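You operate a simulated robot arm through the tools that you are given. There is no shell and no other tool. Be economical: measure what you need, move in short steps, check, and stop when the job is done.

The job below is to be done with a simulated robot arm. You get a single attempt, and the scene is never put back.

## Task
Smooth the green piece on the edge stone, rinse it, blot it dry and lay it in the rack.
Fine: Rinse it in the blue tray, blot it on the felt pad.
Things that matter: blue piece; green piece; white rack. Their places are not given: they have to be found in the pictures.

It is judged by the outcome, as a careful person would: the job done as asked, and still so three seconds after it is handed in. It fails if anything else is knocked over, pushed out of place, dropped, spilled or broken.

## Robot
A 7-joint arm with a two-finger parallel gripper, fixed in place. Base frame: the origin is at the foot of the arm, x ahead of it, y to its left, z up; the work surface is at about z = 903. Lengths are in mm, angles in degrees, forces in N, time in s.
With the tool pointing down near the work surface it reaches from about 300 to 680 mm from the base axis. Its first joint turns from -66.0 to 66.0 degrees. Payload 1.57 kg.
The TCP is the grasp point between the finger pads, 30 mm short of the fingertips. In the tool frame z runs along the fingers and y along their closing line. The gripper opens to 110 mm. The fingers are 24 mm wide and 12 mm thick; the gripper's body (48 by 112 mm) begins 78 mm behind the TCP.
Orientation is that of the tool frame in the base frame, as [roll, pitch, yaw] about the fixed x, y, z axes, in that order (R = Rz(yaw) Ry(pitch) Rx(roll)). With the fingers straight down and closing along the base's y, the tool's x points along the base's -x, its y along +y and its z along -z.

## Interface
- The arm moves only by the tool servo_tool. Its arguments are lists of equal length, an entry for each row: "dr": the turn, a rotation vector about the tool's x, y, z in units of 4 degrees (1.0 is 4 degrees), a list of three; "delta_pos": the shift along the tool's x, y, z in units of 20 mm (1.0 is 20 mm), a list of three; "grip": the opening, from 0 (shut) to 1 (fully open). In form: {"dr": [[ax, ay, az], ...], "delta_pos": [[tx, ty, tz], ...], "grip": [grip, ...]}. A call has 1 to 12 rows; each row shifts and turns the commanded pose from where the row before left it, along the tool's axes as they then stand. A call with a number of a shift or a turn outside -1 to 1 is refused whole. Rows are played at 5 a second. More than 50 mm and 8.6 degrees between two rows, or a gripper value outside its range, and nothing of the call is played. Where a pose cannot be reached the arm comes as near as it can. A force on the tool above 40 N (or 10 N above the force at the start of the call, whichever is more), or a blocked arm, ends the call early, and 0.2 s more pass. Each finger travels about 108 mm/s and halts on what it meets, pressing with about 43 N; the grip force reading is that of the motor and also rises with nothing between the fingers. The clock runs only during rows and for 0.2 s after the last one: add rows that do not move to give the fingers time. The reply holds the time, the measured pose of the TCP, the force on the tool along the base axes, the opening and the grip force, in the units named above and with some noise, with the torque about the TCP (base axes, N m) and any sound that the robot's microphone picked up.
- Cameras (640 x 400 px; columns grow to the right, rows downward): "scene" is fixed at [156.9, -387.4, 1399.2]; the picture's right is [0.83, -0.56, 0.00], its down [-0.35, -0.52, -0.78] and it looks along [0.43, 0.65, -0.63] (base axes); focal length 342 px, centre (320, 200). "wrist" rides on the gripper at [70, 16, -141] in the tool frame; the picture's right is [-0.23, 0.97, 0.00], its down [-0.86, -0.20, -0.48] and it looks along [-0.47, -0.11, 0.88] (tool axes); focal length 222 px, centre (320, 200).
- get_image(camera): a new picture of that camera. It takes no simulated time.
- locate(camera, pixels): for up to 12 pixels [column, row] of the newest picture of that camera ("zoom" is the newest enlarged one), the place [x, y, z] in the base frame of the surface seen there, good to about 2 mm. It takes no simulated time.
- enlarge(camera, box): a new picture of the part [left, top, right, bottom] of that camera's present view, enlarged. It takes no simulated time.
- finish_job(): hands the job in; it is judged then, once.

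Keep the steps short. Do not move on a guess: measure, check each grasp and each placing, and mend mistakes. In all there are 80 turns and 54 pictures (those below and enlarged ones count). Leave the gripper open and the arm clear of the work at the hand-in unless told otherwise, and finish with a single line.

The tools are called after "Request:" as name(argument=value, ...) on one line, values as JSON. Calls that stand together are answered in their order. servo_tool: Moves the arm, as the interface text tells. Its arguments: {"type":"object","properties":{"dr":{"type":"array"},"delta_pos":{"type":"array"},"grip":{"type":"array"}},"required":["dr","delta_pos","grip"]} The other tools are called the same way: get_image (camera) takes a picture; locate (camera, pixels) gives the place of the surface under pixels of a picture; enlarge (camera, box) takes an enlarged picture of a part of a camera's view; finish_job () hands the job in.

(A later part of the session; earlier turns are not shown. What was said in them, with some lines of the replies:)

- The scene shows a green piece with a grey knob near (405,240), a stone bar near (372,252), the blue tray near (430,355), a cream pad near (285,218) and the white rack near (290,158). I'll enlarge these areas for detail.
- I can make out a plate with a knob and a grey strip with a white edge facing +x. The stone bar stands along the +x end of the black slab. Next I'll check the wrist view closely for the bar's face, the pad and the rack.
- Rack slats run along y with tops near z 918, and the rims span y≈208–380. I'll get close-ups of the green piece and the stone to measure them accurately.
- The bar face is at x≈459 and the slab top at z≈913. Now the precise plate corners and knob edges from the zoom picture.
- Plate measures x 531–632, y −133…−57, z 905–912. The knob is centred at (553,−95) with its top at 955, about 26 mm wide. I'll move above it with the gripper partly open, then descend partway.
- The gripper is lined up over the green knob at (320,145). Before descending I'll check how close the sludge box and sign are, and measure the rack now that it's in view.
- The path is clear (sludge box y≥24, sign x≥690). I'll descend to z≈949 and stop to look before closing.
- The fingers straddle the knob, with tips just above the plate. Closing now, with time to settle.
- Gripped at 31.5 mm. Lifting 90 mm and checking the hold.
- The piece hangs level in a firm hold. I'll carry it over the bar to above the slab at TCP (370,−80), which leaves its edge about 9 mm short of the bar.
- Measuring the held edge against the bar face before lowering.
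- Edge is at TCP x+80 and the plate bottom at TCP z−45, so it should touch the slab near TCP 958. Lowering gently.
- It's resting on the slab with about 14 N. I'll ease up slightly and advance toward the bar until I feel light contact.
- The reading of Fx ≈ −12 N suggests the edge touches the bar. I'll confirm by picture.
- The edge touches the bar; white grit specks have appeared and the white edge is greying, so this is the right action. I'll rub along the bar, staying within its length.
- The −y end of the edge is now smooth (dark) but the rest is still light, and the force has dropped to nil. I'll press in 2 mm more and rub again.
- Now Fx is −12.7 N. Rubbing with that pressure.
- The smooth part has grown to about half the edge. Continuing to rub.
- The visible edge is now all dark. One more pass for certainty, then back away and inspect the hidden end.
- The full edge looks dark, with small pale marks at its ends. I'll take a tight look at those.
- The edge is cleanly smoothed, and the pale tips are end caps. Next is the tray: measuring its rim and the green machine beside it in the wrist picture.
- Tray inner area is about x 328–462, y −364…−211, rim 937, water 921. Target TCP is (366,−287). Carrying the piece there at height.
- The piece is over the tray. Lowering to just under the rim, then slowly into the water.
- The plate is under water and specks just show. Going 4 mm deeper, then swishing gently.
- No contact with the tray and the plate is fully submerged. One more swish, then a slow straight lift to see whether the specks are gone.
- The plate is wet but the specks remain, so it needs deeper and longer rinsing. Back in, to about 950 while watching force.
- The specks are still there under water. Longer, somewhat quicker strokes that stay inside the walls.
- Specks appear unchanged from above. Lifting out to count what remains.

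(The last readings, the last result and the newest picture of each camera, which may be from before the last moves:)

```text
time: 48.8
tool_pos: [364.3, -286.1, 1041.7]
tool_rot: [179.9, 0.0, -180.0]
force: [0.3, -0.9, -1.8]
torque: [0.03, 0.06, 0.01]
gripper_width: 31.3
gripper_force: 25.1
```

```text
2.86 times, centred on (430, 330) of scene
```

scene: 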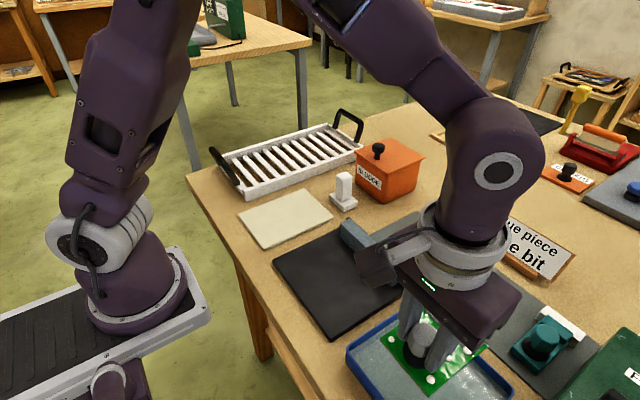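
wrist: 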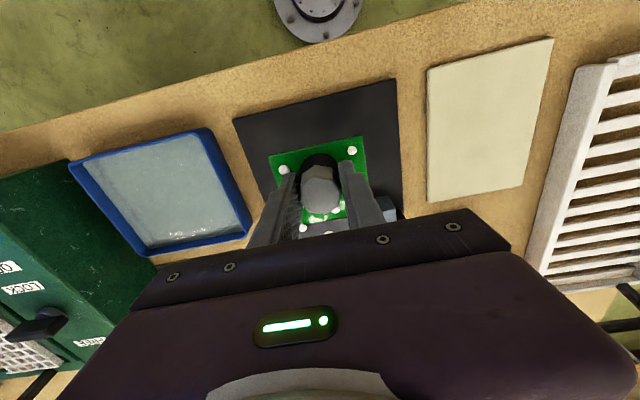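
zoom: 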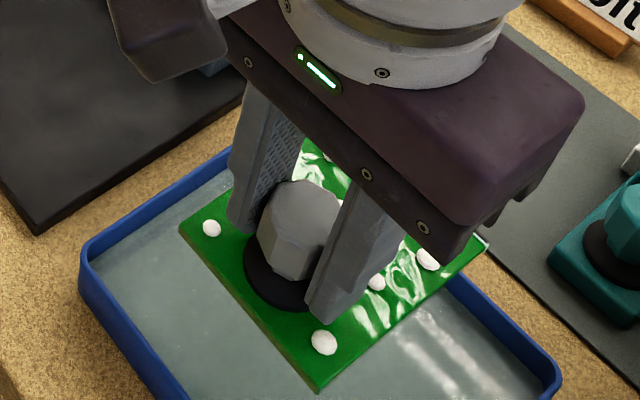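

Same specks: sideways swishing alone doesn't clear them. I'll try repeated dips in and out, plus strokes along x (±10 mm fits inside the walls).

Request:
servo_tool(dr=[[0, 0, 0], [0, 0, 0], [0, 0, 0], [0, 0, 0], [0, 0, 0], [0, 0, 0], [0, 0, 0], [0, 0, 0]], delta_pos=[[0, 0, 0.9], [0, 0, 0.9], [0, 0, 0.9], [0, 0, 0.6], [0, 0, 0.4], [0, 0, 0.4], [0, 0, 0.3], [0, 0, 0.1]], grip=[0, 0, 0, 0, 0, 0, 0, 0])

Request:
servo_tool(dr=[[0, 0, 0], [0, 0, 0], [0, 0, 0], [0, 0, 0], [0, 0, 0], [0, 0, 0], [0, 0, 0], [0, 0, 0], [0, 0, 0], [0, 0, 0], [0, 0, 0], [0, 0, 0]], delta_pos=[[0.5, 0, 0], [-0.5, 0, 0], [-0.5, 0, 0], [0.5, 0, 0], [0.5, 0, 0], [-0.5, 0, 0], [-0.5, 0, 0], [0.5, 0, 0], [0.5, 0, 0], [-0.5, 0, 0], [-0.5, 0, 0], [0.5, 0, 0]], grip=[0, 0, 0, 0, 0, 0, 0, 0, 0, 0, 0, 0])

Request:
servo_tool(dr=[[0, 0, 0], [0, 0, 0], [0, 0, 0], [0, 0, 0], [0, 0, 0], [0, 0, 0], [0, 0, 0], [0, 0, 0], [0, 0, 0], [0, 0, 0], [0, 0, 0], [0, 0, 0]], delta_pos=[[0, 0, -0.5], [0, 0, -0.6], [0, 0, -0.6], [0, 0, 0.6], [0, 0, 0.6], [0, 0, 0.5], [0, 0, -0.5], [0, 0, -0.6], [0, 0, -0.6], [0, 0, 0.6], [0, 0, 0.6], [0, 0, 0.5]], grip=[0, 0, 0, 0, 0, 0, 0, 0, 0, 0, 0, 0])

Request:
enlarge(camera="wrist", box=[220, 100, 420, 260])

```text
time: 50.6
tool_pos: [364.8, -285.5, 950.7]
tool_rot: [179.9, -0.1, -180.0]
force: [1.1, -0.6, -1.9]
torque: [0.02, 0.07, 0.0]
gripper_width: 31.5
gripper_force: 25.4
```

```text
time: 53.2
tool_pos: [367.6, -287.3, 950.7]
tool_rot: [-180.0, 0.0, 180.0]
force: [-0.5, 0.3, -2.1]
torque: [-0.01, 0.02, 0.01]
gripper_width: 31.4
gripper_force: 25.3
```

```text
time: 55.8
tool_pos: [364.5, -285.0, 951.9]
tool_rot: [-179.9, 0.0, -179.9]
force: [0.5, -0.3, -1.6]
torque: [0.02, 0.06, 0.05]
gripper_width: 31.2
gripper_force: 25.0
```

```text
2.50 times, centred on (320, 180) of wrist
```

zoom: 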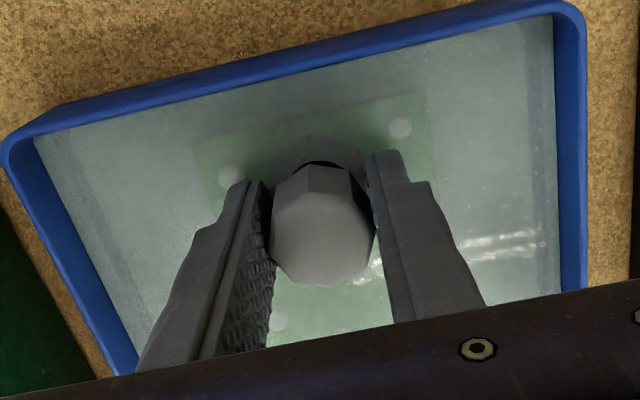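

Still speckled. I'll try brisker diagonal strokes (x ±10, y ±30) and then a still soak.

Request:
servo_tool(dr=[[0, 0, 0], [0, 0, 0], [0, 0, 0], [0, 0, 0], [0, 0, 0], [0, 0, 0], [0, 0, 0], [0, 0, 0], [0, 0, 0], [0, 0, 0], [0, 0, 0], [0, 0, 0]], delta_pos=[[0.4, 1, 0], [-0.4, -1, 0], [-0.4, -1, 0], [0.4, 1, 0], [0.4, 1, 0], [-0.4, -1, 0], [-0.4, -1, 0], [0.4, 1, 0], [0.4, 1, 0], [-0.4, -1, 0], [-0.4, -1, 0], [0.4, 1, 0]], grip=[0, 0, 0, 0, 0, 0, 0, 0, 0, 0, 0, 0])

Request:
servo_tool(dr=[[0, 0, 0], [0, 0, 0], [0, 0, 0], [0, 0, 0], [0, 0, 0], [0, 0, 0], [0, 0, 0], [0, 0, 0], [0, 0, 0], [0, 0, 0], [0, 0, 0], [0, 0, 0]], delta_pos=[[0, 0, 0], [0, 0, 0], [0, 0, 0], [0, 0, 0], [0, 0, 0], [0, 0, 0], [0, 0, 0], [0, 0, 0], [0, 0, 0], [0, 0, 0], [0, 0, 0], [0, 0, 0]], grip=[0, 0, 0, 0, 0, 0, 0, 0, 0, 0, 0, 0])

Request:
enlarge(camera="wrist", box=[220, 100, 420, 260])

```text
time: 58.4
tool_pos: [365.9, -285.5, 950.2]
tool_rot: [180.0, 0.1, 180.0]
force: [-0.6, 0.5, -1.7]
torque: [-0.01, 0.03, 0.0]
gripper_width: 31.4
gripper_force: 24.7
```

```text
time: 61.0
tool_pos: [365.8, -286.5, 951.2]
tool_rot: [180.0, 0.0, 179.9]
force: [-0.3, -1.7, -1.1]
torque: [0.05, 0.06, -0.01]
gripper_width: 31.5
gripper_force: 25.3
```

```text
2.50 times, centred on (320, 180) of wrist
```

zoom: 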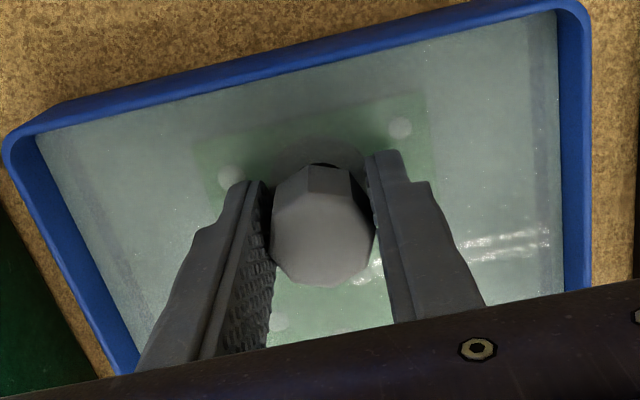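

No change. I'll raise a little and rock the piece in the water: tilting sideways (about tool x) and lifting the front (about tool y), staying clear of floor and walls.

Request:
servo_tool(dr=[[0, 0, 0], [1, 0, 0], [1, 0, 0], [1, 0, 0], [-1, 0, 0], [-1, 0, 0], [-1, 0, 0], [-1, 0, 0], [-1, 0, 0], [-1, 0, 0], [1, 0, 0], [1, 0, 0]], delta_pos=[[0, 0, -0.4], [0, 0, 0], [0, 0, 0], [0, 0, 0], [0, 0, 0], [0, 0, 0], [0, 0, 0], [0, 0, 0], [0, 0, 0], [0, 0, 0], [0, 0, 0], [0, 0, 0]], grip=[0, 0, 0, 0, 0, 0, 0, 0, 0, 0, 0, 0])

Request:
servo_tool(dr=[[1, 0, 0], [0, 0, 0]], delta_pos=[[0, 0, 0], [0, 0, 0]], grip=[0, 0])

Request:
get_image(camera="wrist")

```text
time: 63.6
tool_pos: [365.6, -285.9, 958.3]
tool_rot: [176.0, 0.0, 180.0]
force: [-0.5, 0.3, -1.9]
torque: [0.0, 0.05, 0.02]
gripper_width: 31.5
gripper_force: 25.3
```

```text
time: 64.2
tool_pos: [364.9, -286.1, 959.5]
tool_rot: [-180.0, 0.1, 179.9]
force: [0.7, 0.2, -1.8]
torque: [0.0, 0.02, 0.01]
gripper_width: 31.5
gripper_force: 25.7
```

```text
19 pictures are left
```

wrist: 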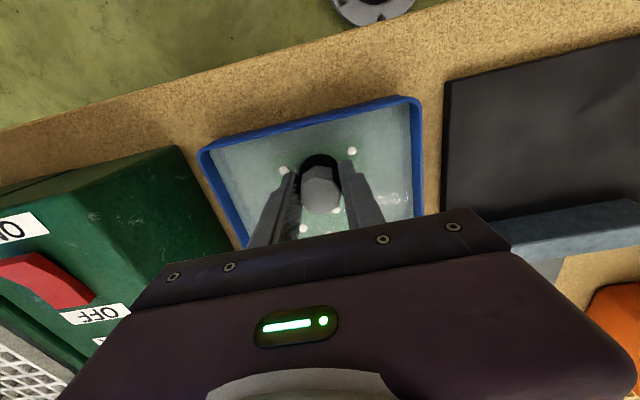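

Still speckled, no harm done. I'll try lower: sink gently until light floor contact, then stroke along there.

Request:
servo_tool(dr=[[0, 0, 0], [0, 0, 0], [0, 0, 0], [0, 0, 0]], delta_pos=[[0, 0, 0.4], [0, 0, 0.1], [0, 0, 0.1], [0, 0, 0]], grip=[0, 0, 0, 0])

```text
time: 65.2
tool_pos: [365.9, -287.4, 947.4]
tool_rot: [-179.8, 0.1, -180.0]
force: [0.9, -6.5, 19.4]
torque: [0.19, -0.03, -0.01]
gripper_width: 31.8
gripper_force: 25.3
```

Floor contact at about 948. Backing off slightly to a light touch and stroking along y.

Request:
servo_tool(dr=[[0, 0, 0], [0, 0, 0], [0, 0, 0], [0, 0, 0], [0, 0, 0], [0, 0, 0], [0, 0, 0], [0, 0, 0], [0, 0, 0], [0, 0, 0], [0, 0, 0], [0, 0, 0]], delta_pos=[[0, 0, -0.06], [0, 0.5, 0], [0, 0.5, 0], [0, -0.5, 0], [0, -0.5, 0], [0, -0.5, 0], [0, -0.5, 0], [0, 0.5, 0], [0, 0.5, 0], [0, 0.5, 0], [0, -0.5, 0], [0, 0, 0]], grip=[0, 0, 0, 0, 0, 0, 0, 0, 0, 0, 0, 0])

Request:
enlarge(camera="wrist", box=[220, 100, 420, 260])

```text
time: 67.8
tool_pos: [364.3, -287.8, 947.3]
tool_rot: [-180.0, -0.1, -179.9]
force: [-0.4, -0.1, -1.6]
torque: [-0.02, 0.04, 0.02]
gripper_width: 31.4
gripper_force: 24.9
```

```text
2.50 times, centred on (320, 180) of wrist
```

zoom: 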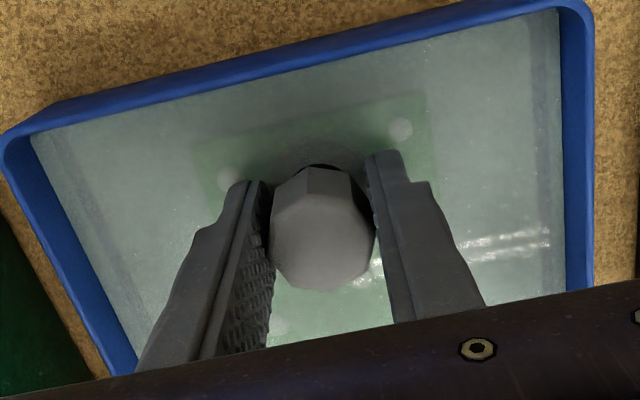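

No change yet. Before blotting (grit would foul the felt) I'll try full-speed strokes with the piece 3 mm off the floor, using y ±30, then lift and inspect.

Request:
servo_tool(dr=[[0, 0, 0], [0, 0, 0], [0, 0, 0], [0, 0, 0], [0, 0, 0], [0, 0, 0], [0, 0, 0], [0, 0, 0], [0, 0, 0], [0, 0, 0], [0, 0, 0], [0, 0, 0]], delta_pos=[[0, 0.5, -0.15], [0, 1, 0], [0.5, -1, 0], [0, -1, 0], [-0.5, -1, 0], [-0.5, 1, 0], [0, 1, 0], [0.5, 1, 0], [0, -1, 0], [0, -1, 0], [0, -1, 0], [0, 1, 0]], grip=[0, 0, 0, 0, 0, 0, 0, 0, 0, 0, 0, 0])

Request:
servo_tool(dr=[[0, 0, 0], [0, 0, 0], [0, 0, 0], [0, 0, 0], [0, 0, 0], [0, 0, 0], [0, 0, 0], [0, 0, 0], [0, 0, 0]], delta_pos=[[0, 0.5, 0], [0, 0, 0], [0, 0, -1], [0, 0, -1], [0, 0, -1], [0, 0, -1], [0, 0, -0.5], [0, 0, 0], [0, 0, 0]], grip=[0, 0, 0, 0, 0, 0, 0, 0, 0])

Request:
enlarge(camera="scene", box=[340, 260, 520, 400])

```text
time: 70.4
tool_pos: [365.8, -296.5, 951.9]
tool_rot: [-179.9, 0.1, -180.0]
force: [0.0, -0.6, -2.0]
torque: [-0.02, 0.08, 0.0]
gripper_width: 31.3
gripper_force: 25.1
```

```text
time: 72.4
tool_pos: [366.6, -286.3, 1040.6]
tool_rot: [180.0, -0.1, 180.0]
force: [0.0, 0.5, -1.6]
torque: [0.0, 0.04, -0.01]
gripper_width: 31.4
gripper_force: 24.5
```

```text
2.86 times, centred on (430, 330) of scene
```

zoom: 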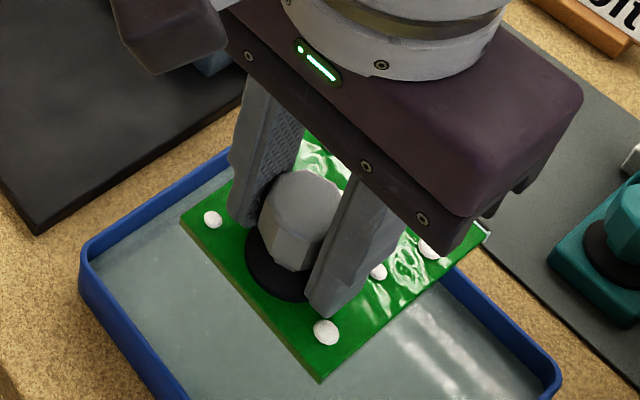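

The specks persist. Next test: tilt the wet piece steeply (28°) low over the tray so the lower side dips and grit can run off, and look while tilted.

Request:
servo_tool(dr=[[0, 0, 0], [0, 0, 0], [0, 0, 0], [1, 0, 0], [1, 0, 0], [1, 0, 0], [1, 0, 0], [1, 0, 0], [1, 0, 0], [1, 0, 0], [0, 0, 0], [0, 0, 0]], delta_pos=[[0, 0, 1], [0, 0, 1], [0, 0, 0.7], [0, 0, 0], [0, 0, 0], [0, 0, 0], [0, 0, 0], [0, 0, 0], [0, 0, 0], [0, 0, 0], [0, 0, 0], [0, 0, 0]], grip=[0, 0, 0, 0, 0, 0, 0, 0, 0, 0, 0, 0])

Request:
enlarge(camera="scene", box=[340, 260, 520, 400])

```text
time: 75.0
tool_pos: [364.8, -285.9, 986.1]
tool_rot: [-152.0, 0.0, 180.0]
force: [0.8, 0.2, -1.7]
torque: [0.04, 0.04, 0.01]
gripper_width: 31.4
gripper_force: 24.9
```

```text
2.86 times, centred on (430, 330) of scene
```

zoom: 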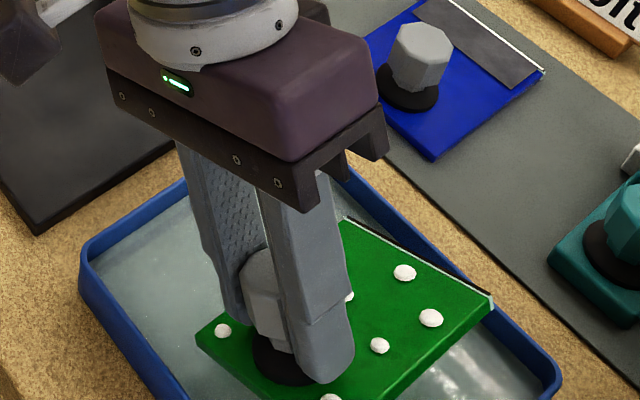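

Useful view: the grey film that covered the edge end is gone, so the rinse did clean the piece. The remaining white beads stay put and appeared as soon as it touched the stone, which fits droplets of wetness that blotting should remove. I'll level out, let it drip over the tray, and raise.

Request:
servo_tool(dr=[[-1, 0, 0], [-1, 0, 0], [-1, 0, 0], [-1, 0, 0], [-1, 0, 0], [-1, 0, 0], [-1, 0, 0], [0, 0, 0], [0, 0, 0], [0, 0, 0], [0, 0, 0], [0, 0, 0]], delta_pos=[[0, 0, 0], [0, 0, 0], [0, 0, 0], [0, 0, 0], [0, 0, 0], [0, 0, 0], [0, 0, 0], [0, 0, -0.9], [0, 0, -0.9], [0, 0, -0.9], [0, 0, 0], [0, 0, 0]], grip=[0, 0, 0, 0, 0, 0, 0, 0, 0, 0, 0, 0])

Request:
servo_tool(dr=[[0, 0, 0], [0, 0, 0], [0, 0, 0], [0, 0, 0], [0, 0, 0], [0, 0, 0], [0, 0, 0], [0, 0, 0], [0, 0, 0], [0, 0, 0]], delta_pos=[[0, 0, 0], [0, 0, 0], [0, 0, 0], [0, 0, 0], [0, 0, 0], [0, 0, 0], [0, 0, 0], [0, 0, 0], [0, 0, 0], [0, 0, 0]], grip=[0, 0, 0, 0, 0, 0, 0, 0, 0, 0])

Request:
enlarge(camera="scene", box=[340, 260, 520, 400])

```text
time: 77.6
tool_pos: [363.2, -286.4, 1040.3]
tool_rot: [-179.9, 0.0, -179.9]
force: [0.9, 0.5, -1.4]
torque: [0.04, 0.05, -0.01]
gripper_width: 31.3
gripper_force: 25.3
```

```text
time: 79.8
tool_pos: [363.7, -285.3, 1041.0]
tool_rot: [179.9, 0.0, 179.9]
force: [0.3, 0.4, -2.3]
torque: [0.02, 0.04, 0.03]
gripper_width: 31.5
gripper_force: 24.5
```

```text
2.86 times, centred on (430, 330) of scene
```

zoom: 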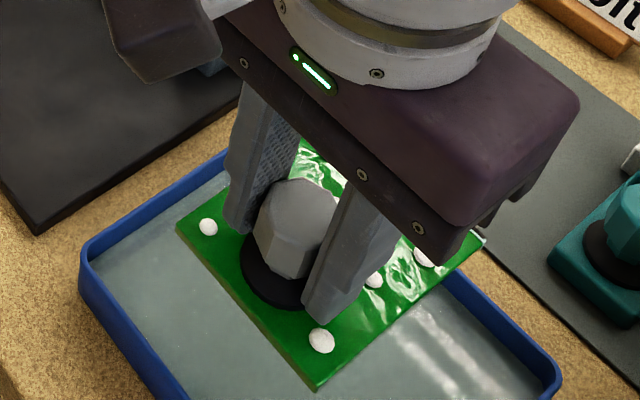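

Stable. Carrying it to above the felt pad, TCP target (375,112).

Request:
servo_tool(dr=[[0, 0, 0], [0, 0, 0], [0, 0, 0], [0, 0, 0], [0, 0, 0], [0, 0, 0], [0, 0, 0], [0, 0, 0], [0, 0, 0], [0, 0, 0]], delta_pos=[[-0.028, 0.993, 0], [-0.028, 0.993, 0], [-0.028, 0.993, 0], [-0.028, 0.993, 0], [-0.028, 0.993, 0], [-0.028, 0.993, 0], [-0.028, 0.993, 0], [-0.028, 0.993, 0], [-0.028, 0.993, 0], [-0.028, 0.993, 0]], grip=[0, 0, 0, 0, 0, 0, 0, 0, 0, 0])

Request:
servo_tool(dr=[[0, 0, 0], [0, 0, 0], [0, 0, 0], [0, 0, 0], [0, 0, 0], [0, 0, 0], [0, 0, 0], [0, 0, 0], [0, 0, 0], [0, 0, 0], [0, 0, 0]], delta_pos=[[-0.028, 0.993, 0], [-0.028, 0.993, 0], [-0.028, 0.993, 0], [-0.028, 0.993, 0], [-0.028, 0.993, 0], [-0.028, 0.993, 0], [-0.028, 0.993, 0], [-0.028, 0.993, 0], [-0.028, 0.993, 0], [-0.028, 0.993, 0], [0, 0, 0]], grip=[0, 0, 0, 0, 0, 0, 0, 0, 0, 0, 0])

Request:
get_image(camera="scene")

```text
time: 82.0
tool_pos: [373.7, -85.7, 1041.7]
tool_rot: [179.9, 0.0, -180.0]
force: [-0.1, -0.1, -1.7]
torque: [-0.01, 0.05, -0.03]
gripper_width: 31.5
gripper_force: 25.2
```

```text
time: 84.4
tool_pos: [378.1, 112.9, 1040.6]
tool_rot: [180.0, 0.1, -180.0]
force: [-0.2, 0.6, -1.1]
torque: [0.01, 0.07, 0.03]
gripper_width: 31.2
gripper_force: 25.3
```

```text
14 pictures are left
```

scene: 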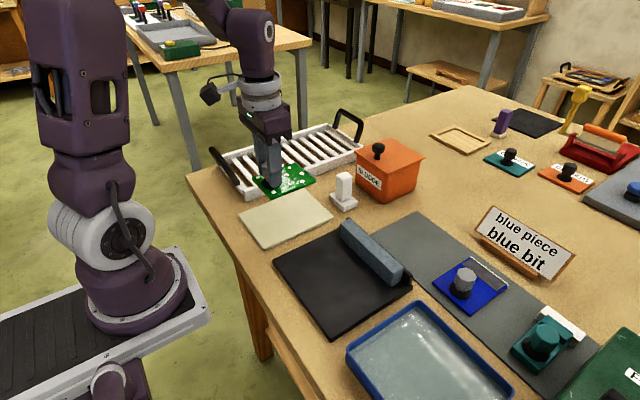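

Nothing else disturbed. A closer look at the piece from this angle before lowering.

Request:
enlarge(camera="scene", box=[240, 140, 330, 210])

```text
5.71 times, centred on (285, 175) of scene
```

zoom: 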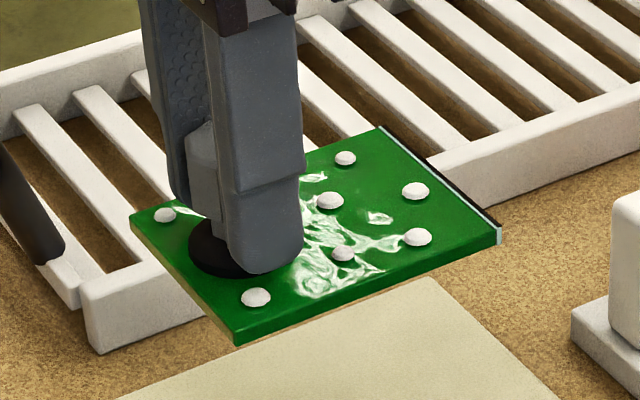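

The plate is glossy wet, film gone, edge smooth and dark. Lowering onto the felt with a light press.

Request:
servo_tool(dr=[[0, 0, 0], [0, 0, 0], [0, 0, 0], [0, 0, 0], [0, 0, 0], [0, 0, 0], [0, 0, 0]], delta_pos=[[0, 0, 0.9], [0, 0, 0.9], [0, 0, 0.9], [0, 0, 0.8], [0, 0, 0.5], [0, 0, 0.2], [0, 0, 0]], grip=[0, 0, 0, 0, 0, 0, 0])

```text
time: 86.0
tool_pos: [376.9, 113.0, 956.8]
tool_rot: [180.0, 0.0, 180.0]
force: [0.2, -0.4, -1.6]
torque: [-0.03, 0.01, -0.01]
gripper_width: 31.5
gripper_force: 24.7
```

Request:
servo_tool(dr=[[0, 0, 0], [0, 0, 0], [0, 0, 0], [0, 0, 0]], delta_pos=[[0, 0, 0.08], [0, 0, 0.06], [0, 0, 0], [0, 0, 0]], grip=[0, 0, 0, 0])

```text
time: 87.0
tool_pos: [377.6, 112.5, 956.4]
tool_rot: [-180.0, 0.0, -180.0]
force: [0.4, -0.2, -2.5]
torque: [-0.01, 0.02, 0.0]
gripper_width: 31.4
gripper_force: 24.8
```

No contact yet; going down in small steps.

Request:
servo_tool(dr=[[0, 0, 0], [0, 0, 0], [0, 0, 0]], delta_pos=[[0, 0, 0.06], [0, 0, 0.05], [0, 0, 0]], grip=[0, 0, 0])

```text
time: 87.8
tool_pos: [378.0, 112.8, 951.8]
tool_rot: [179.9, 0.1, 179.9]
force: [-3.2, -0.2, 6.9]
torque: [-0.22, -0.64, 0.0]
gripper_width: 31.3
gripper_force: 24.9
```

Contact, about 9 N. Pressing a touch more and holding for 2 s.

Request:
servo_tool(dr=[[0, 0, 0], [0, 0, 0], [0, 0, 0], [0, 0, 0], [0, 0, 0], [0, 0, 0], [0, 0, 0], [0, 0, 0], [0, 0, 0], [0, 0, 0]], delta_pos=[[0, 0, 0.03], [0, 0, 0], [0, 0, 0], [0, 0, 0], [0, 0, 0], [0, 0, 0], [0, 0, 0], [0, 0, 0], [0, 0, 0], [0, 0, 0]], grip=[0, 0, 0, 0, 0, 0, 0, 0, 0, 0])

Request:
enlarge(camera="scene", box=[230, 160, 350, 250])

```text
time: 90.0
tool_pos: [377.0, 111.5, 950.6]
tool_rot: [-180.0, -0.1, 179.9]
force: [-0.5, -1.2, 15.2]
torque: [-0.2, -0.04, 0.01]
gripper_width: 31.3
gripper_force: 25.5
```

```text
4.44 times, centred on (290, 205) of scene
```

zoom: 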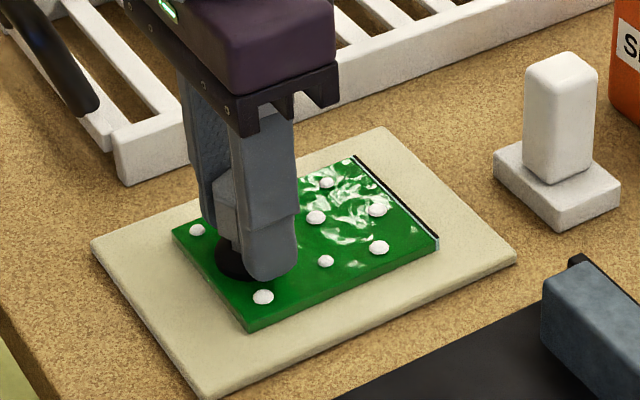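

Still glossy. I'll lift, shift 15 mm to a dry spot and press again for a couple of seconds.

Request:
servo_tool(dr=[[0, 0, 0], [0, 0, 0], [0, 0, 0], [0, 0, 0], [0, 0, 0], [0, 0, 0], [0, 0, 0], [0, 0, 0], [0, 0, 0], [0, 0, 0], [0, 0, 0], [0, 0, 0]], delta_pos=[[0, 0, -0.5], [0, 0, -0.5], [0.5, 0.3, 0], [0, 0, 0.5], [0, 0, 0.3], [0, 0, 0.2], [0, 0, 0], [0, 0, 0], [0, 0, 0], [0, 0, 0], [0, 0, 0], [0, 0, 0]], grip=[0, 0, 0, 0, 0, 0, 0, 0, 0, 0, 0, 0])

Request:
servo_tool(dr=[[0, 0, 0], [0, 0, 0], [0, 0, 0], [0, 0, 0], [0, 0, 0], [0, 0, 0], [0, 0, 0], [0, 0, 0], [0, 0, 0], [0, 0, 0], [0, 0, 0]], delta_pos=[[0, 0, 0], [0, 0, 0], [0, 0, 0], [0, 0, 0], [0, 0, -0.5], [0, 0, -0.9], [0, 0, -0.9], [0, 0, -0.9], [0, 0, -0.9], [0, 0, 0], [0, 0, 0]], grip=[0, 0, 0, 0, 0, 0, 0, 0, 0, 0, 0])

Request:
enlarge(camera="scene", box=[220, 140, 340, 230])

```text
time: 92.6
tool_pos: [368.0, 119.1, 951.1]
tool_rot: [179.9, 0.0, -180.0]
force: [0.5, -0.1, -2.2]
torque: [0.0, 0.05, -0.02]
gripper_width: 31.6
gripper_force: 25.2
```

```text
time: 95.0
tool_pos: [366.8, 118.2, 1033.3]
tool_rot: [-179.9, 0.1, 180.0]
force: [-0.3, 0.4, -1.2]
torque: [0.0, 0.03, -0.01]
gripper_width: 31.7
gripper_force: 25.0
```

```text
4.44 times, centred on (280, 185) of scene
```

zoom: 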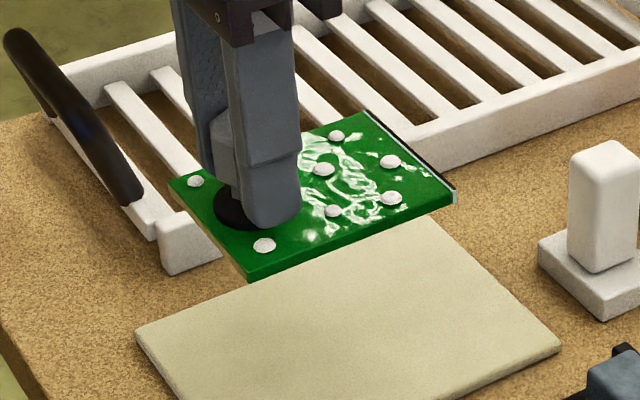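

The second press didn't actually touch (force −2.2), and it's still wet. I'll go back down and press properly, about 20 N, checking force.

Request:
servo_tool(dr=[[0, 0, 0], [0, 0, 0], [0, 0, 0], [0, 0, 0], [0, 0, 0], [0, 0, 0], [0, 0, 0], [0, 0, 0]], delta_pos=[[0, 0, 0.9], [0, 0, 0.9], [0, 0, 0.9], [0, 0, 0.9], [0, 0, 0.5], [0, 0, 0.05], [0, 0, 0.05], [0, 0, 0]], grip=[0, 0, 0, 0, 0, 0, 0, 0])

```text
time: 96.8
tool_pos: [366.9, 118.0, 949.2]
tool_rot: [-179.9, 0.0, 179.9]
force: [-3.6, -1.3, 18.2]
torque: [-0.2, -0.06, -0.06]
gripper_width: 31.3
gripper_force: 24.8
```

Now about 20 N on the felt. Holding 5 s, then looking.

Request:
servo_tool(dr=[[0, 0, 0], [0, 0, 0], [0, 0, 0], [0, 0, 0], [0, 0, 0], [0, 0, 0], [0, 0, 0], [0, 0, 0], [0, 0, 0], [0, 0, 0], [0, 0, 0], [0, 0, 0]], delta_pos=[[0, 0, 0], [0, 0, 0], [0, 0, 0], [0, 0, 0], [0, 0, 0], [0, 0, 0], [0, 0, 0], [0, 0, 0], [0, 0, 0], [0, 0, 0], [0, 0, 0], [0, 0, 0]], grip=[0, 0, 0, 0, 0, 0, 0, 0, 0, 0, 0, 0])

Request:
servo_tool(dr=[[0, 0, 0], [0, 0, 0], [0, 0, 0], [0, 0, 0], [0, 0, 0], [0, 0, 0], [0, 0, 0], [0, 0, 0], [0, 0, 0], [0, 0, 0], [0, 0, 0], [0, 0, 0]], delta_pos=[[0, 0, 0], [0, 0, 0], [0, 0, 0], [0, 0, 0], [0, 0, 0], [0, 0, 0], [0, 0, 0], [0, 0, 0], [0, 0, 0], [0, 0, 0], [0, 0, 0], [0, 0, 0]], grip=[0, 0, 0, 0, 0, 0, 0, 0, 0, 0, 0, 0])

Request:
enlarge(camera="scene", box=[230, 160, 350, 250])

```text
time: 99.4
tool_pos: [368.0, 118.0, 948.6]
tool_rot: [-179.9, 0.0, 179.9]
force: [-1.3, 0.5, 0.5]
torque: [0.06, 0.09, 0.01]
gripper_width: 31.3
gripper_force: 25.1
```

```text
time: 102.0
tool_pos: [366.7, 118.3, 948.4]
tool_rot: [-180.0, 0.0, -180.0]
force: [-0.5, 0.9, -0.8]
torque: [0.0, -0.01, 0.01]
gripper_width: 31.3
gripper_force: 25.2
```

```text
4.44 times, centred on (290, 205) of scene
```

zoom: 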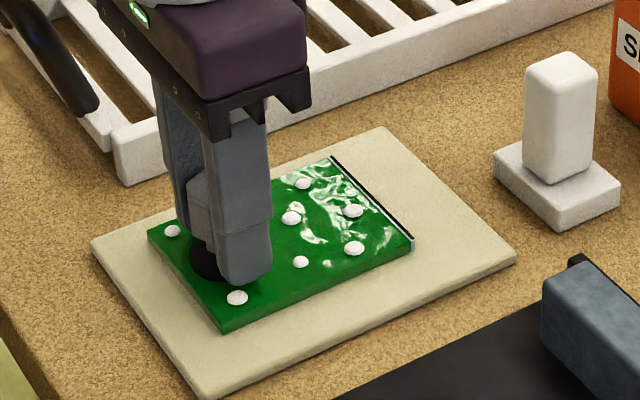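

The force faded as the knob slid slightly in the grip, so fingertips are now near the plate. Pressing again by small amounts to keep a steady load.

Request:
servo_tool(dr=[[0, 0, 0], [0, 0, 0], [0, 0, 0]], delta_pos=[[0, 0, 0.05], [0, 0, 0.03], [0, 0, 0]], grip=[0, 0, 0])

Request:
servo_tool(dr=[[0, 0, 0], [0, 0, 0], [0, 0, 0], [0, 0, 0], [0, 0, 0], [0, 0, 0]], delta_pos=[[0, 0, 0.02], [0, 0, 0], [0, 0, 0], [0, 0, 0], [0, 0, 0], [0, 0, 0]], grip=[0, 0, 0, 0, 0, 0])

```text
time: 102.8
tool_pos: [367.7, 118.0, 947.4]
tool_rot: [180.0, 0.1, 180.0]
force: [-1.5, -2.3, 18.5]
torque: [-0.21, -0.06, 0.0]
gripper_width: 31.4
gripper_force: 25.0
```

```text
time: 104.2
tool_pos: [367.3, 118.0, 948.0]
tool_rot: [180.0, 0.0, 180.0]
force: [4.3, -5.0, 16.9]
torque: [-0.2, -0.14, 0.01]
gripper_width: 31.6
gripper_force: 25.6
```

A steady 17 N now. Hold longer and look.

Request:
servo_tool(dr=[[0, 0, 0], [0, 0, 0], [0, 0, 0], [0, 0, 0], [0, 0, 0], [0, 0, 0], [0, 0, 0], [0, 0, 0], [0, 0, 0], [0, 0, 0], [0, 0, 0], [0, 0, 0]], delta_pos=[[0, 0, 0], [0, 0, 0], [0, 0, 0], [0, 0, 0], [0, 0, 0], [0, 0, 0], [0, 0, 0], [0, 0, 0], [0, 0, 0], [0, 0, 0], [0, 0, 0], [0, 0, 0]], grip=[0, 0, 0, 0, 0, 0, 0, 0, 0, 0, 0, 0])

Request:
enlarge(camera="scene", box=[230, 160, 350, 250])

```text
time: 106.8
tool_pos: [366.8, 118.1, 946.1]
tool_rot: [-180.0, 0.0, -180.0]
force: [2.0, 0.1, 7.8]
torque: [0.06, -0.02, -0.02]
gripper_width: 31.5
gripper_force: 24.9
```

```text
4.44 times, centred on (290, 205) of scene
```

zoom: 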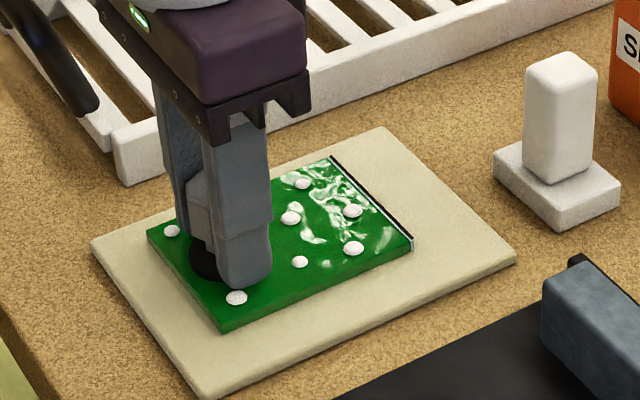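

It's still glossy under steady pressing. Perhaps distinct pats are needed, so I'll lift about 12 mm and press again several times.

Request:
servo_tool(dr=[[0, 0, 0], [0, 0, 0], [0, 0, 0], [0, 0, 0], [0, 0, 0], [0, 0, 0], [0, 0, 0], [0, 0, 0], [0, 0, 0], [0, 0, 0], [0, 0, 0], [0, 0, 0]], delta_pos=[[0, 0, -0.6], [0, 0, 0], [0, 0, 0.4], [0, 0, 0.22], [0, 0, 0], [0, 0, 0], [0, 0, -0.6], [0, 0, 0], [0, 0, 0.4], [0, 0, 0.22], [0, 0, 0], [0, 0, 0]], grip=[0, 0, 0, 0, 0, 0, 0, 0, 0, 0, 0, 0])

Request:
servo_tool(dr=[[0, 0, 0], [0, 0, 0], [0, 0, 0], [0, 0, 0], [0, 0, 0], [0, 0, 0], [0, 0, 0], [0, 0, 0], [0, 0, 0], [0, 0, 0], [0, 0, 0], [0, 0, 0]], delta_pos=[[0, 0, -0.6], [0, 0, 0], [0, 0, 0.4], [0, 0, 0.22], [0, 0, 0], [0, 0, 0], [0, 0, -0.6], [0, 0, 0], [0, 0, 0.4], [0, 0, 0.22], [0, 0, 0], [0, 0, 0]], grip=[0, 0, 0, 0, 0, 0, 0, 0, 0, 0, 0, 0])

Request:
enlarge(camera="scene", box=[230, 160, 350, 250])

```text
time: 109.4
tool_pos: [366.3, 118.6, 947.7]
tool_rot: [180.0, 0.0, 180.0]
force: [-0.1, -0.8, 0.7]
torque: [0.09, 0.03, 0.03]
gripper_width: 31.5
gripper_force: 25.5
```

```text
time: 112.0
tool_pos: [367.0, 117.2, 945.5]
tool_rot: [-180.0, 0.1, 180.0]
force: [1.2, -2.0, 19.5]
torque: [-0.19, -0.07, 0.0]
gripper_width: 31.3
gripper_force: 25.3
```

```text
4.44 times, centred on (290, 205) of scene
```

zoom: 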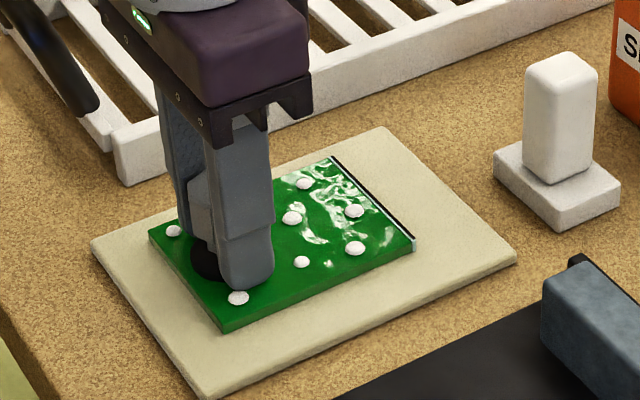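

No visible change. I'll try light wiping strokes on the felt while pressing.

Request:
servo_tool(dr=[[0, 0, 0], [0, 0, 0], [0, 0, 0], [0, 0, 0], [0, 0, 0], [0, 0, 0], [0, 0, 0], [0, 0, 0], [0, 0, 0], [0, 0, 0], [0, 0, 0], [0, 0, 0]], delta_pos=[[-0.4, 0, 0], [-0.4, 0, 0], [-0.4, 0, 0], [0.4, 0, 0], [0.4, 0, 0], [0.4, 0, 0], [-0.4, 0, 0], [-0.4, 0, 0], [-0.4, 0, 0], [0.4, 0, 0], [0.4, 0, 0], [0.4, 0, 0]], grip=[0, 0, 0, 0, 0, 0, 0, 0, 0, 0, 0, 0])

Request:
enlarge(camera="scene", box=[230, 160, 350, 250])

```text
time: 114.6
tool_pos: [366.9, 118.5, 947.1]
tool_rot: [-180.0, 0.1, 180.0]
force: [0.0, -0.2, -2.1]
torque: [0.01, 0.06, 0.04]
gripper_width: 31.5
gripper_force: 25.0
```

```text
4.44 times, centred on (290, 205) of scene
```

zoom: 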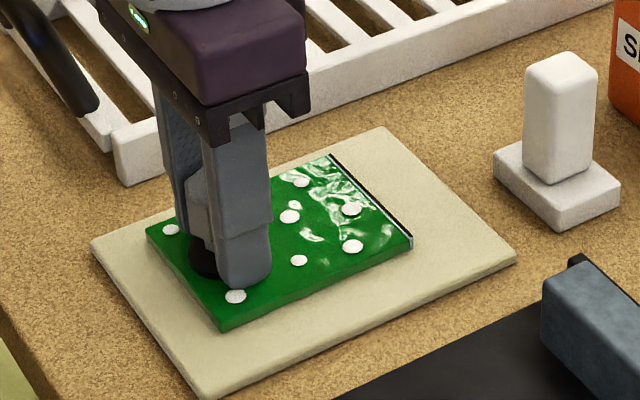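

The beads look flatter after wiping. Pressing down again and wiping more.

Request:
servo_tool(dr=[[0, 0, 0], [0, 0, 0], [0, 0, 0]], delta_pos=[[0, 0, 0.05], [0, 0, 0.04], [0, 0, 0]], grip=[0, 0, 0])

Request:
servo_tool(dr=[[0, 0, 0], [0, 0, 0], [0, 0, 0], [0, 0, 0], [0, 0, 0], [0, 0, 0], [0, 0, 0], [0, 0, 0], [0, 0, 0], [0, 0, 0], [0, 0, 0], [0, 0, 0]], delta_pos=[[-0.4, 0, 0.01], [-0.4, 0, 0], [-0.4, 0, 0.01], [0.4, 0, 0], [0.4, 0, 0.01], [0.4, 0, 0], [-0.4, 0, 0.01], [-0.4, 0, 0], [-0.4, 0, 0], [0.4, 0, 0], [0.4, 0, 0], [0.4, 0, 0]], grip=[0, 0, 0, 0, 0, 0, 0, 0, 0, 0, 0, 0])

```text
time: 115.5
tool_pos: [367.9, 118.3, 945.6]
tool_rot: [-179.9, 0.0, 180.0]
force: [-3.2, 1.4, 10.9]
torque: [-0.22, 0.11, -0.11]
gripper_width: 31.7
gripper_force: 25.1
stopped in row 3: the force on the tool passed its limit at 41 N (the readings are from after the stop); the commanded pose is now the measured one
```

```text
time: 116.8
tool_pos: [376.7, 121.0, 944.1]
tool_rot: [179.7, 0.5, -179.8]
force: [-1.5, 0.1, 9.8]
torque: [-0.48, 0.33, -0.07]
gripper_width: 31.7
gripper_force: 25.5
stopped in row 6: the force on the tool passed its limit at 43 N (the readings are from after the stop); the commanded pose is now the measured one
```

Force limits tripped, so now I press solidly on the felt. I'll check that nothing moved.

Request:
enlarge(camera="scene", box=[230, 160, 350, 250])

```text
4.44 times, centred on (290, 205) of scene
```

zoom: 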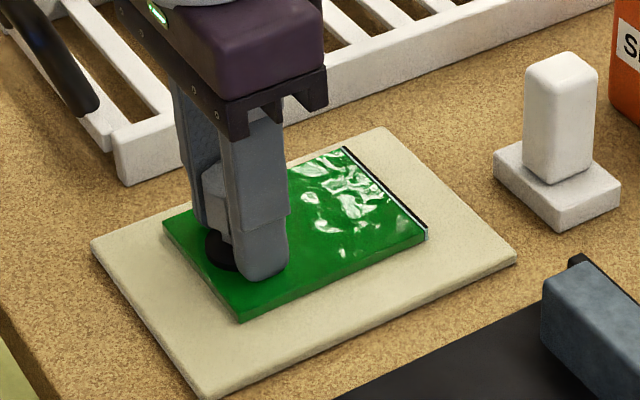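

The beads are gone, so they were wetness and the felt has taken it up; the felt pad hasn't moved. A further light hold for good measure, then lift.

Request:
servo_tool(dr=[[0, 0, 0], [0, 0, 0], [0, 0, 0], [0, 0, 0], [0, 0, 0], [0, 0, 0], [0, 0, 0], [0, 0, 0], [0, 0, 0], [0, 0, 0], [0, 0, 0], [0, 0, 0]], delta_pos=[[0, 0, 0], [0, 0, 0], [0, 0, 0], [0, 0, 0], [0, 0, 0], [0, 0, 0], [0, 0, 0], [0, 0, 0], [0, 0, 0], [0, 0, 0], [0, 0, 0], [0, 0, 0]], grip=[0, 0, 0, 0, 0, 0, 0, 0, 0, 0, 0, 0])

Request:
servo_tool(dr=[[0, 0, 0], [0, 0, 0], [0, 0, 0], [0, 0, 0], [0, 0, 0], [0, 0, 0], [0, 0, 0]], delta_pos=[[0, 0, -0.4], [0, 0, -0.9], [0, 0, -0.9], [0, 0, -0.9], [0, 0, -0.9], [0, 0, -0.8], [0, 0, 0]], grip=[0, 0, 0, 0, 0, 0, 0])

Request:
enlarge(camera="scene", box=[210, 120, 370, 240])

```text
time: 119.4
tool_pos: [376.9, 120.0, 945.3]
tool_rot: [179.6, 0.5, -179.9]
force: [0.6, 0.0, 16.7]
torque: [-0.5, 0.42, 0.0]
gripper_width: 31.6
gripper_force: 25.5
```

```text
time: 121.0
tool_pos: [374.1, 119.6, 1040.7]
tool_rot: [179.8, 0.5, -180.0]
force: [0.0, -0.9, -1.5]
torque: [-0.05, 0.06, -0.01]
gripper_width: 31.5
gripper_force: 25.2
```

```text
3.33 times, centred on (290, 180) of scene
```

zoom: 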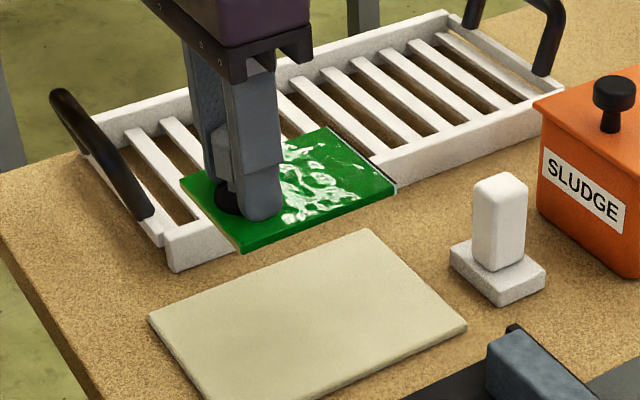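

The piece is bead-free. Moving over the middle of the rack (TCP about 460,295), keeping height.

Request:
servo_tool(dr=[[0, 0, 0], [0, 0, 0], [0, 0, 0], [0, 0, 0], [0, 0, 0], [0, 0, 0], [0, 0, 0], [0, 0, 0], [0, 0, 0], [0, 0, 0], [0, 0, 0]], delta_pos=[[-0.43, 0.877, 0], [-0.43, 0.877, 0], [-0.43, 0.877, 0], [-0.43, 0.877, 0], [-0.43, 0.877, 0], [-0.43, 0.877, 0], [-0.43, 0.877, 0], [-0.43, 0.877, 0], [-0.43, 0.877, 0], [-0.43, 0.877, 0], [0, 0, 0]], grip=[0, 0, 0, 0, 0, 0, 0, 0, 0, 0, 0])

Request:
enlarge(camera="scene", box=[210, 90, 370, 210])

Request:
locate(camera="zoom", pixels=[[100, 195], [140, 195], [60, 270], [125, 345], [440, 290], [450, 215], [480, 170], [370, 180], [540, 260], [500, 250]])

```text
time: 123.4
tool_pos: [461.4, 294.3, 1041.0]
tool_rot: [179.8, 0.6, -179.9]
force: [0.6, 0.4, -1.9]
torque: [0.0, 0.04, -0.01]
gripper_width: 31.3
gripper_force: 24.8
```

```text
3.33 times, centred on (290, 150) of scene
```

zoom: 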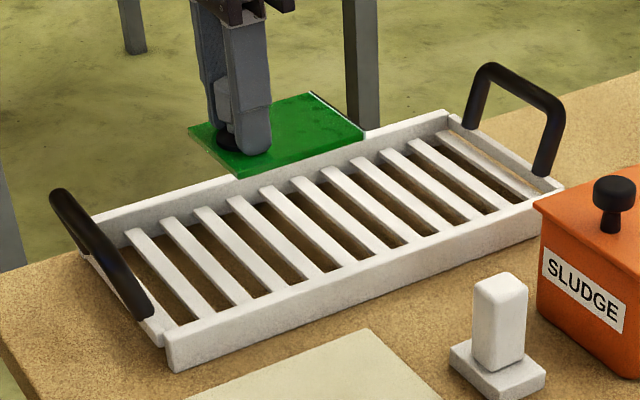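

```text
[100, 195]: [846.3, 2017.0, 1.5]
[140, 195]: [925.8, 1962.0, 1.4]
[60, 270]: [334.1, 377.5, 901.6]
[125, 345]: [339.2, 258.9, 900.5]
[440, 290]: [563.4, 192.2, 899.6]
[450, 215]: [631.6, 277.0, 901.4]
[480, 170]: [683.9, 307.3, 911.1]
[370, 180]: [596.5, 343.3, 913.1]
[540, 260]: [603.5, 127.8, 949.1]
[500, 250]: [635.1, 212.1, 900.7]
```

The surface now looks matte and dry. Lowering toward the slats, which are inside the rims.

Request:
servo_tool(dr=[[0, 0, 0], [0, 0, 0], [0, 0, 0], [0, 0, 0], [0, 0, 0], [0, 0, 0]], delta_pos=[[0, 0, 0.9], [0, 0, 0.9], [0, 0, 0.9], [0, 0, 0.8], [0, 0, 0.4], [0, 0, 0]], grip=[0, 0, 0, 0, 0, 0])

Request:
servo_tool(dr=[[0, 0, 0], [0, 0, 0], [0, 0, 0]], delta_pos=[[0, 0, 0.1], [0, 0, 0.1], [0, 0, 0]], grip=[0, 0, 0])

```text
time: 124.8
tool_pos: [462.4, 295.2, 962.2]
tool_rot: [179.8, 0.5, -180.0]
force: [0.1, 0.9, -1.7]
torque: [-0.03, 0.05, 0.01]
gripper_width: 31.4
gripper_force: 25.1
```

```text
time: 125.6
tool_pos: [462.2, 294.2, 960.0]
tool_rot: [179.8, 0.5, -179.9]
force: [-0.4, -1.6, -1.5]
torque: [-0.01, 0.04, -0.01]
gripper_width: 31.6
gripper_force: 25.1
```

No contact yet; smaller steps down.

Request:
servo_tool(dr=[[0, 0, 0], [0, 0, 0], [0, 0, 0]], delta_pos=[[0, 0, 0.08], [0, 0, 0.07], [0, 0, 0]], grip=[0, 0, 0])

```text
time: 126.4
tool_pos: [463.0, 294.9, 958.3]
tool_rot: [179.8, 0.4, -179.9]
force: [0.7, 0.3, -1.6]
torque: [0.0, 0.01, -0.03]
gripper_width: 31.5
gripper_force: 25.2
```

Request:
servo_tool(dr=[[0, 0, 0], [0, 0, 0], [0, 0, 0]], delta_pos=[[0, 0, 0.08], [0, 0, 0.07], [0, 0, 0]], grip=[0, 0, 0])

```text
time: 127.2
tool_pos: [461.6, 296.2, 955.0]
tool_rot: [179.8, 0.5, -179.8]
force: [-0.1, -0.5, -1.8]
torque: [-0.01, 0.09, -0.01]
gripper_width: 31.3
gripper_force: 24.2
```

Request:
servo_tool(dr=[[0, 0, 0], [0, 0, 0], [0, 0, 0]], delta_pos=[[0, 0, 0.07], [0, 0, 0.06], [0, 0, 0]], grip=[0, 0, 0])

```text
time: 128.0
tool_pos: [462.1, 296.3, 954.3]
tool_rot: [179.7, 0.7, -179.8]
force: [-1.1, 2.4, 15.0]
torque: [-0.59, 0.44, -0.12]
gripper_width: 31.3
gripper_force: 24.6
```

Contact on the slats at about 16 N. Easing off slightly and opening the gripper.

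Request:
servo_tool(dr=[[0, 0, 0], [0, 0, 0], [0, 0, 0], [0, 0, 0], [0, 0, 0]], delta_pos=[[0, 0, -0.03], [0, 0, 0], [0, 0, 0], [0, 0, 0], [0, 0, 0]], grip=[0, 0.35, 0.55, 0.55, 0.55])

Request:
enlarge(camera="scene", box=[210, 90, 370, 210])

```text
time: 129.2
tool_pos: [461.0, 294.7, 952.0]
tool_rot: [179.8, 0.5, 180.0]
force: [-0.6, 2.6, 8.7]
torque: [-0.21, 0.12, -0.02]
gripper_width: 58.4
gripper_force: 0.1
```

```text
3.33 times, centred on (290, 150) of scene
```

zoom: 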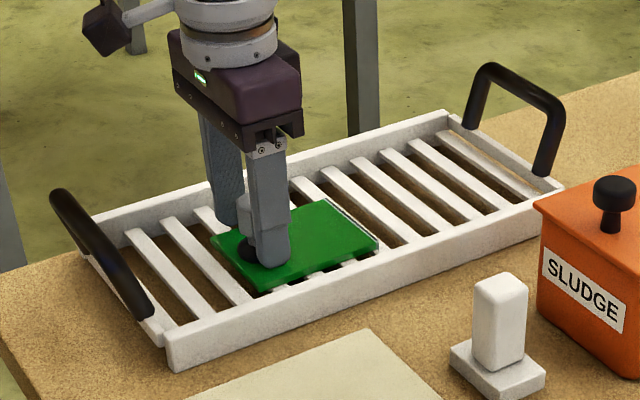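

The piece lies flat on the slats and is released. Raising straight up, clear of it.

Request:
servo_tool(dr=[[0, 0, 0], [0, 0, 0], [0, 0, 0], [0, 0, 0], [0, 0, 0], [0, 0, 0], [0, 0, 0], [0, 0, 0], [0, 0, 0], [0, 0, 0]], delta_pos=[[0, 0, -0.3], [0, 0, -0.7], [0, 0, -0.9], [0, 0, -0.9], [0, 0, -0.9], [0, 0, -0.9], [0, 0, -0.9], [0, 0, -0.9], [0, 0, -0.9], [0, 0, 0]], grip=[0.55, 0.55, 0.55, 0.55, 0.7, 0.9, 1, 1, 1, 1])

Request:
enlarge(camera="scene", box=[230, 120, 350, 210])

Request:
get_image(camera="scene")

```text
time: 131.4
tool_pos: [461.2, 294.0, 1099.0]
tool_rot: [179.8, 0.6, -179.8]
force: [0.4, 0.4, 0.2]
torque: [-0.01, -0.03, 0.01]
gripper_width: 109.9
gripper_force: 0.0
```

```text
4.44 times, centred on (290, 165) of scene
```

zoom: 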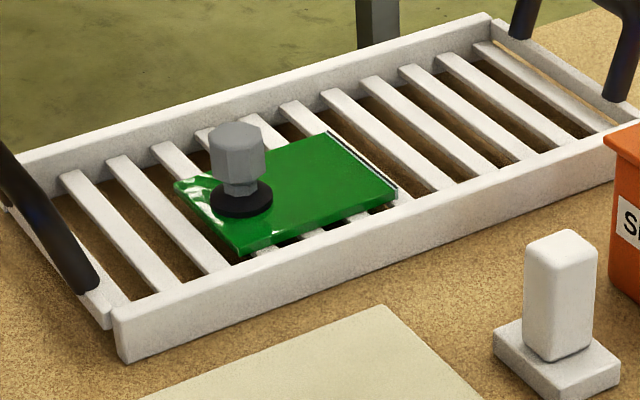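

```text
1 pictures are left
```

scene: 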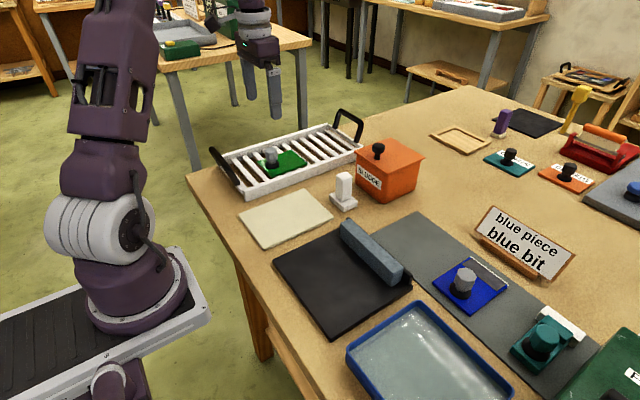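

The green piece lies flat in the rack with its edge smooth and no film or beads left. Everything else stands where it was, and the gripper is open and clear, so I'm handing in.

Request:
finish_job()

```text
The job is handed in.
```

The green piece is smoothed, rinsed and lying flat in the white rack, and it looks dry: the water beads are gone after blotting, though some shine remains on its surface.
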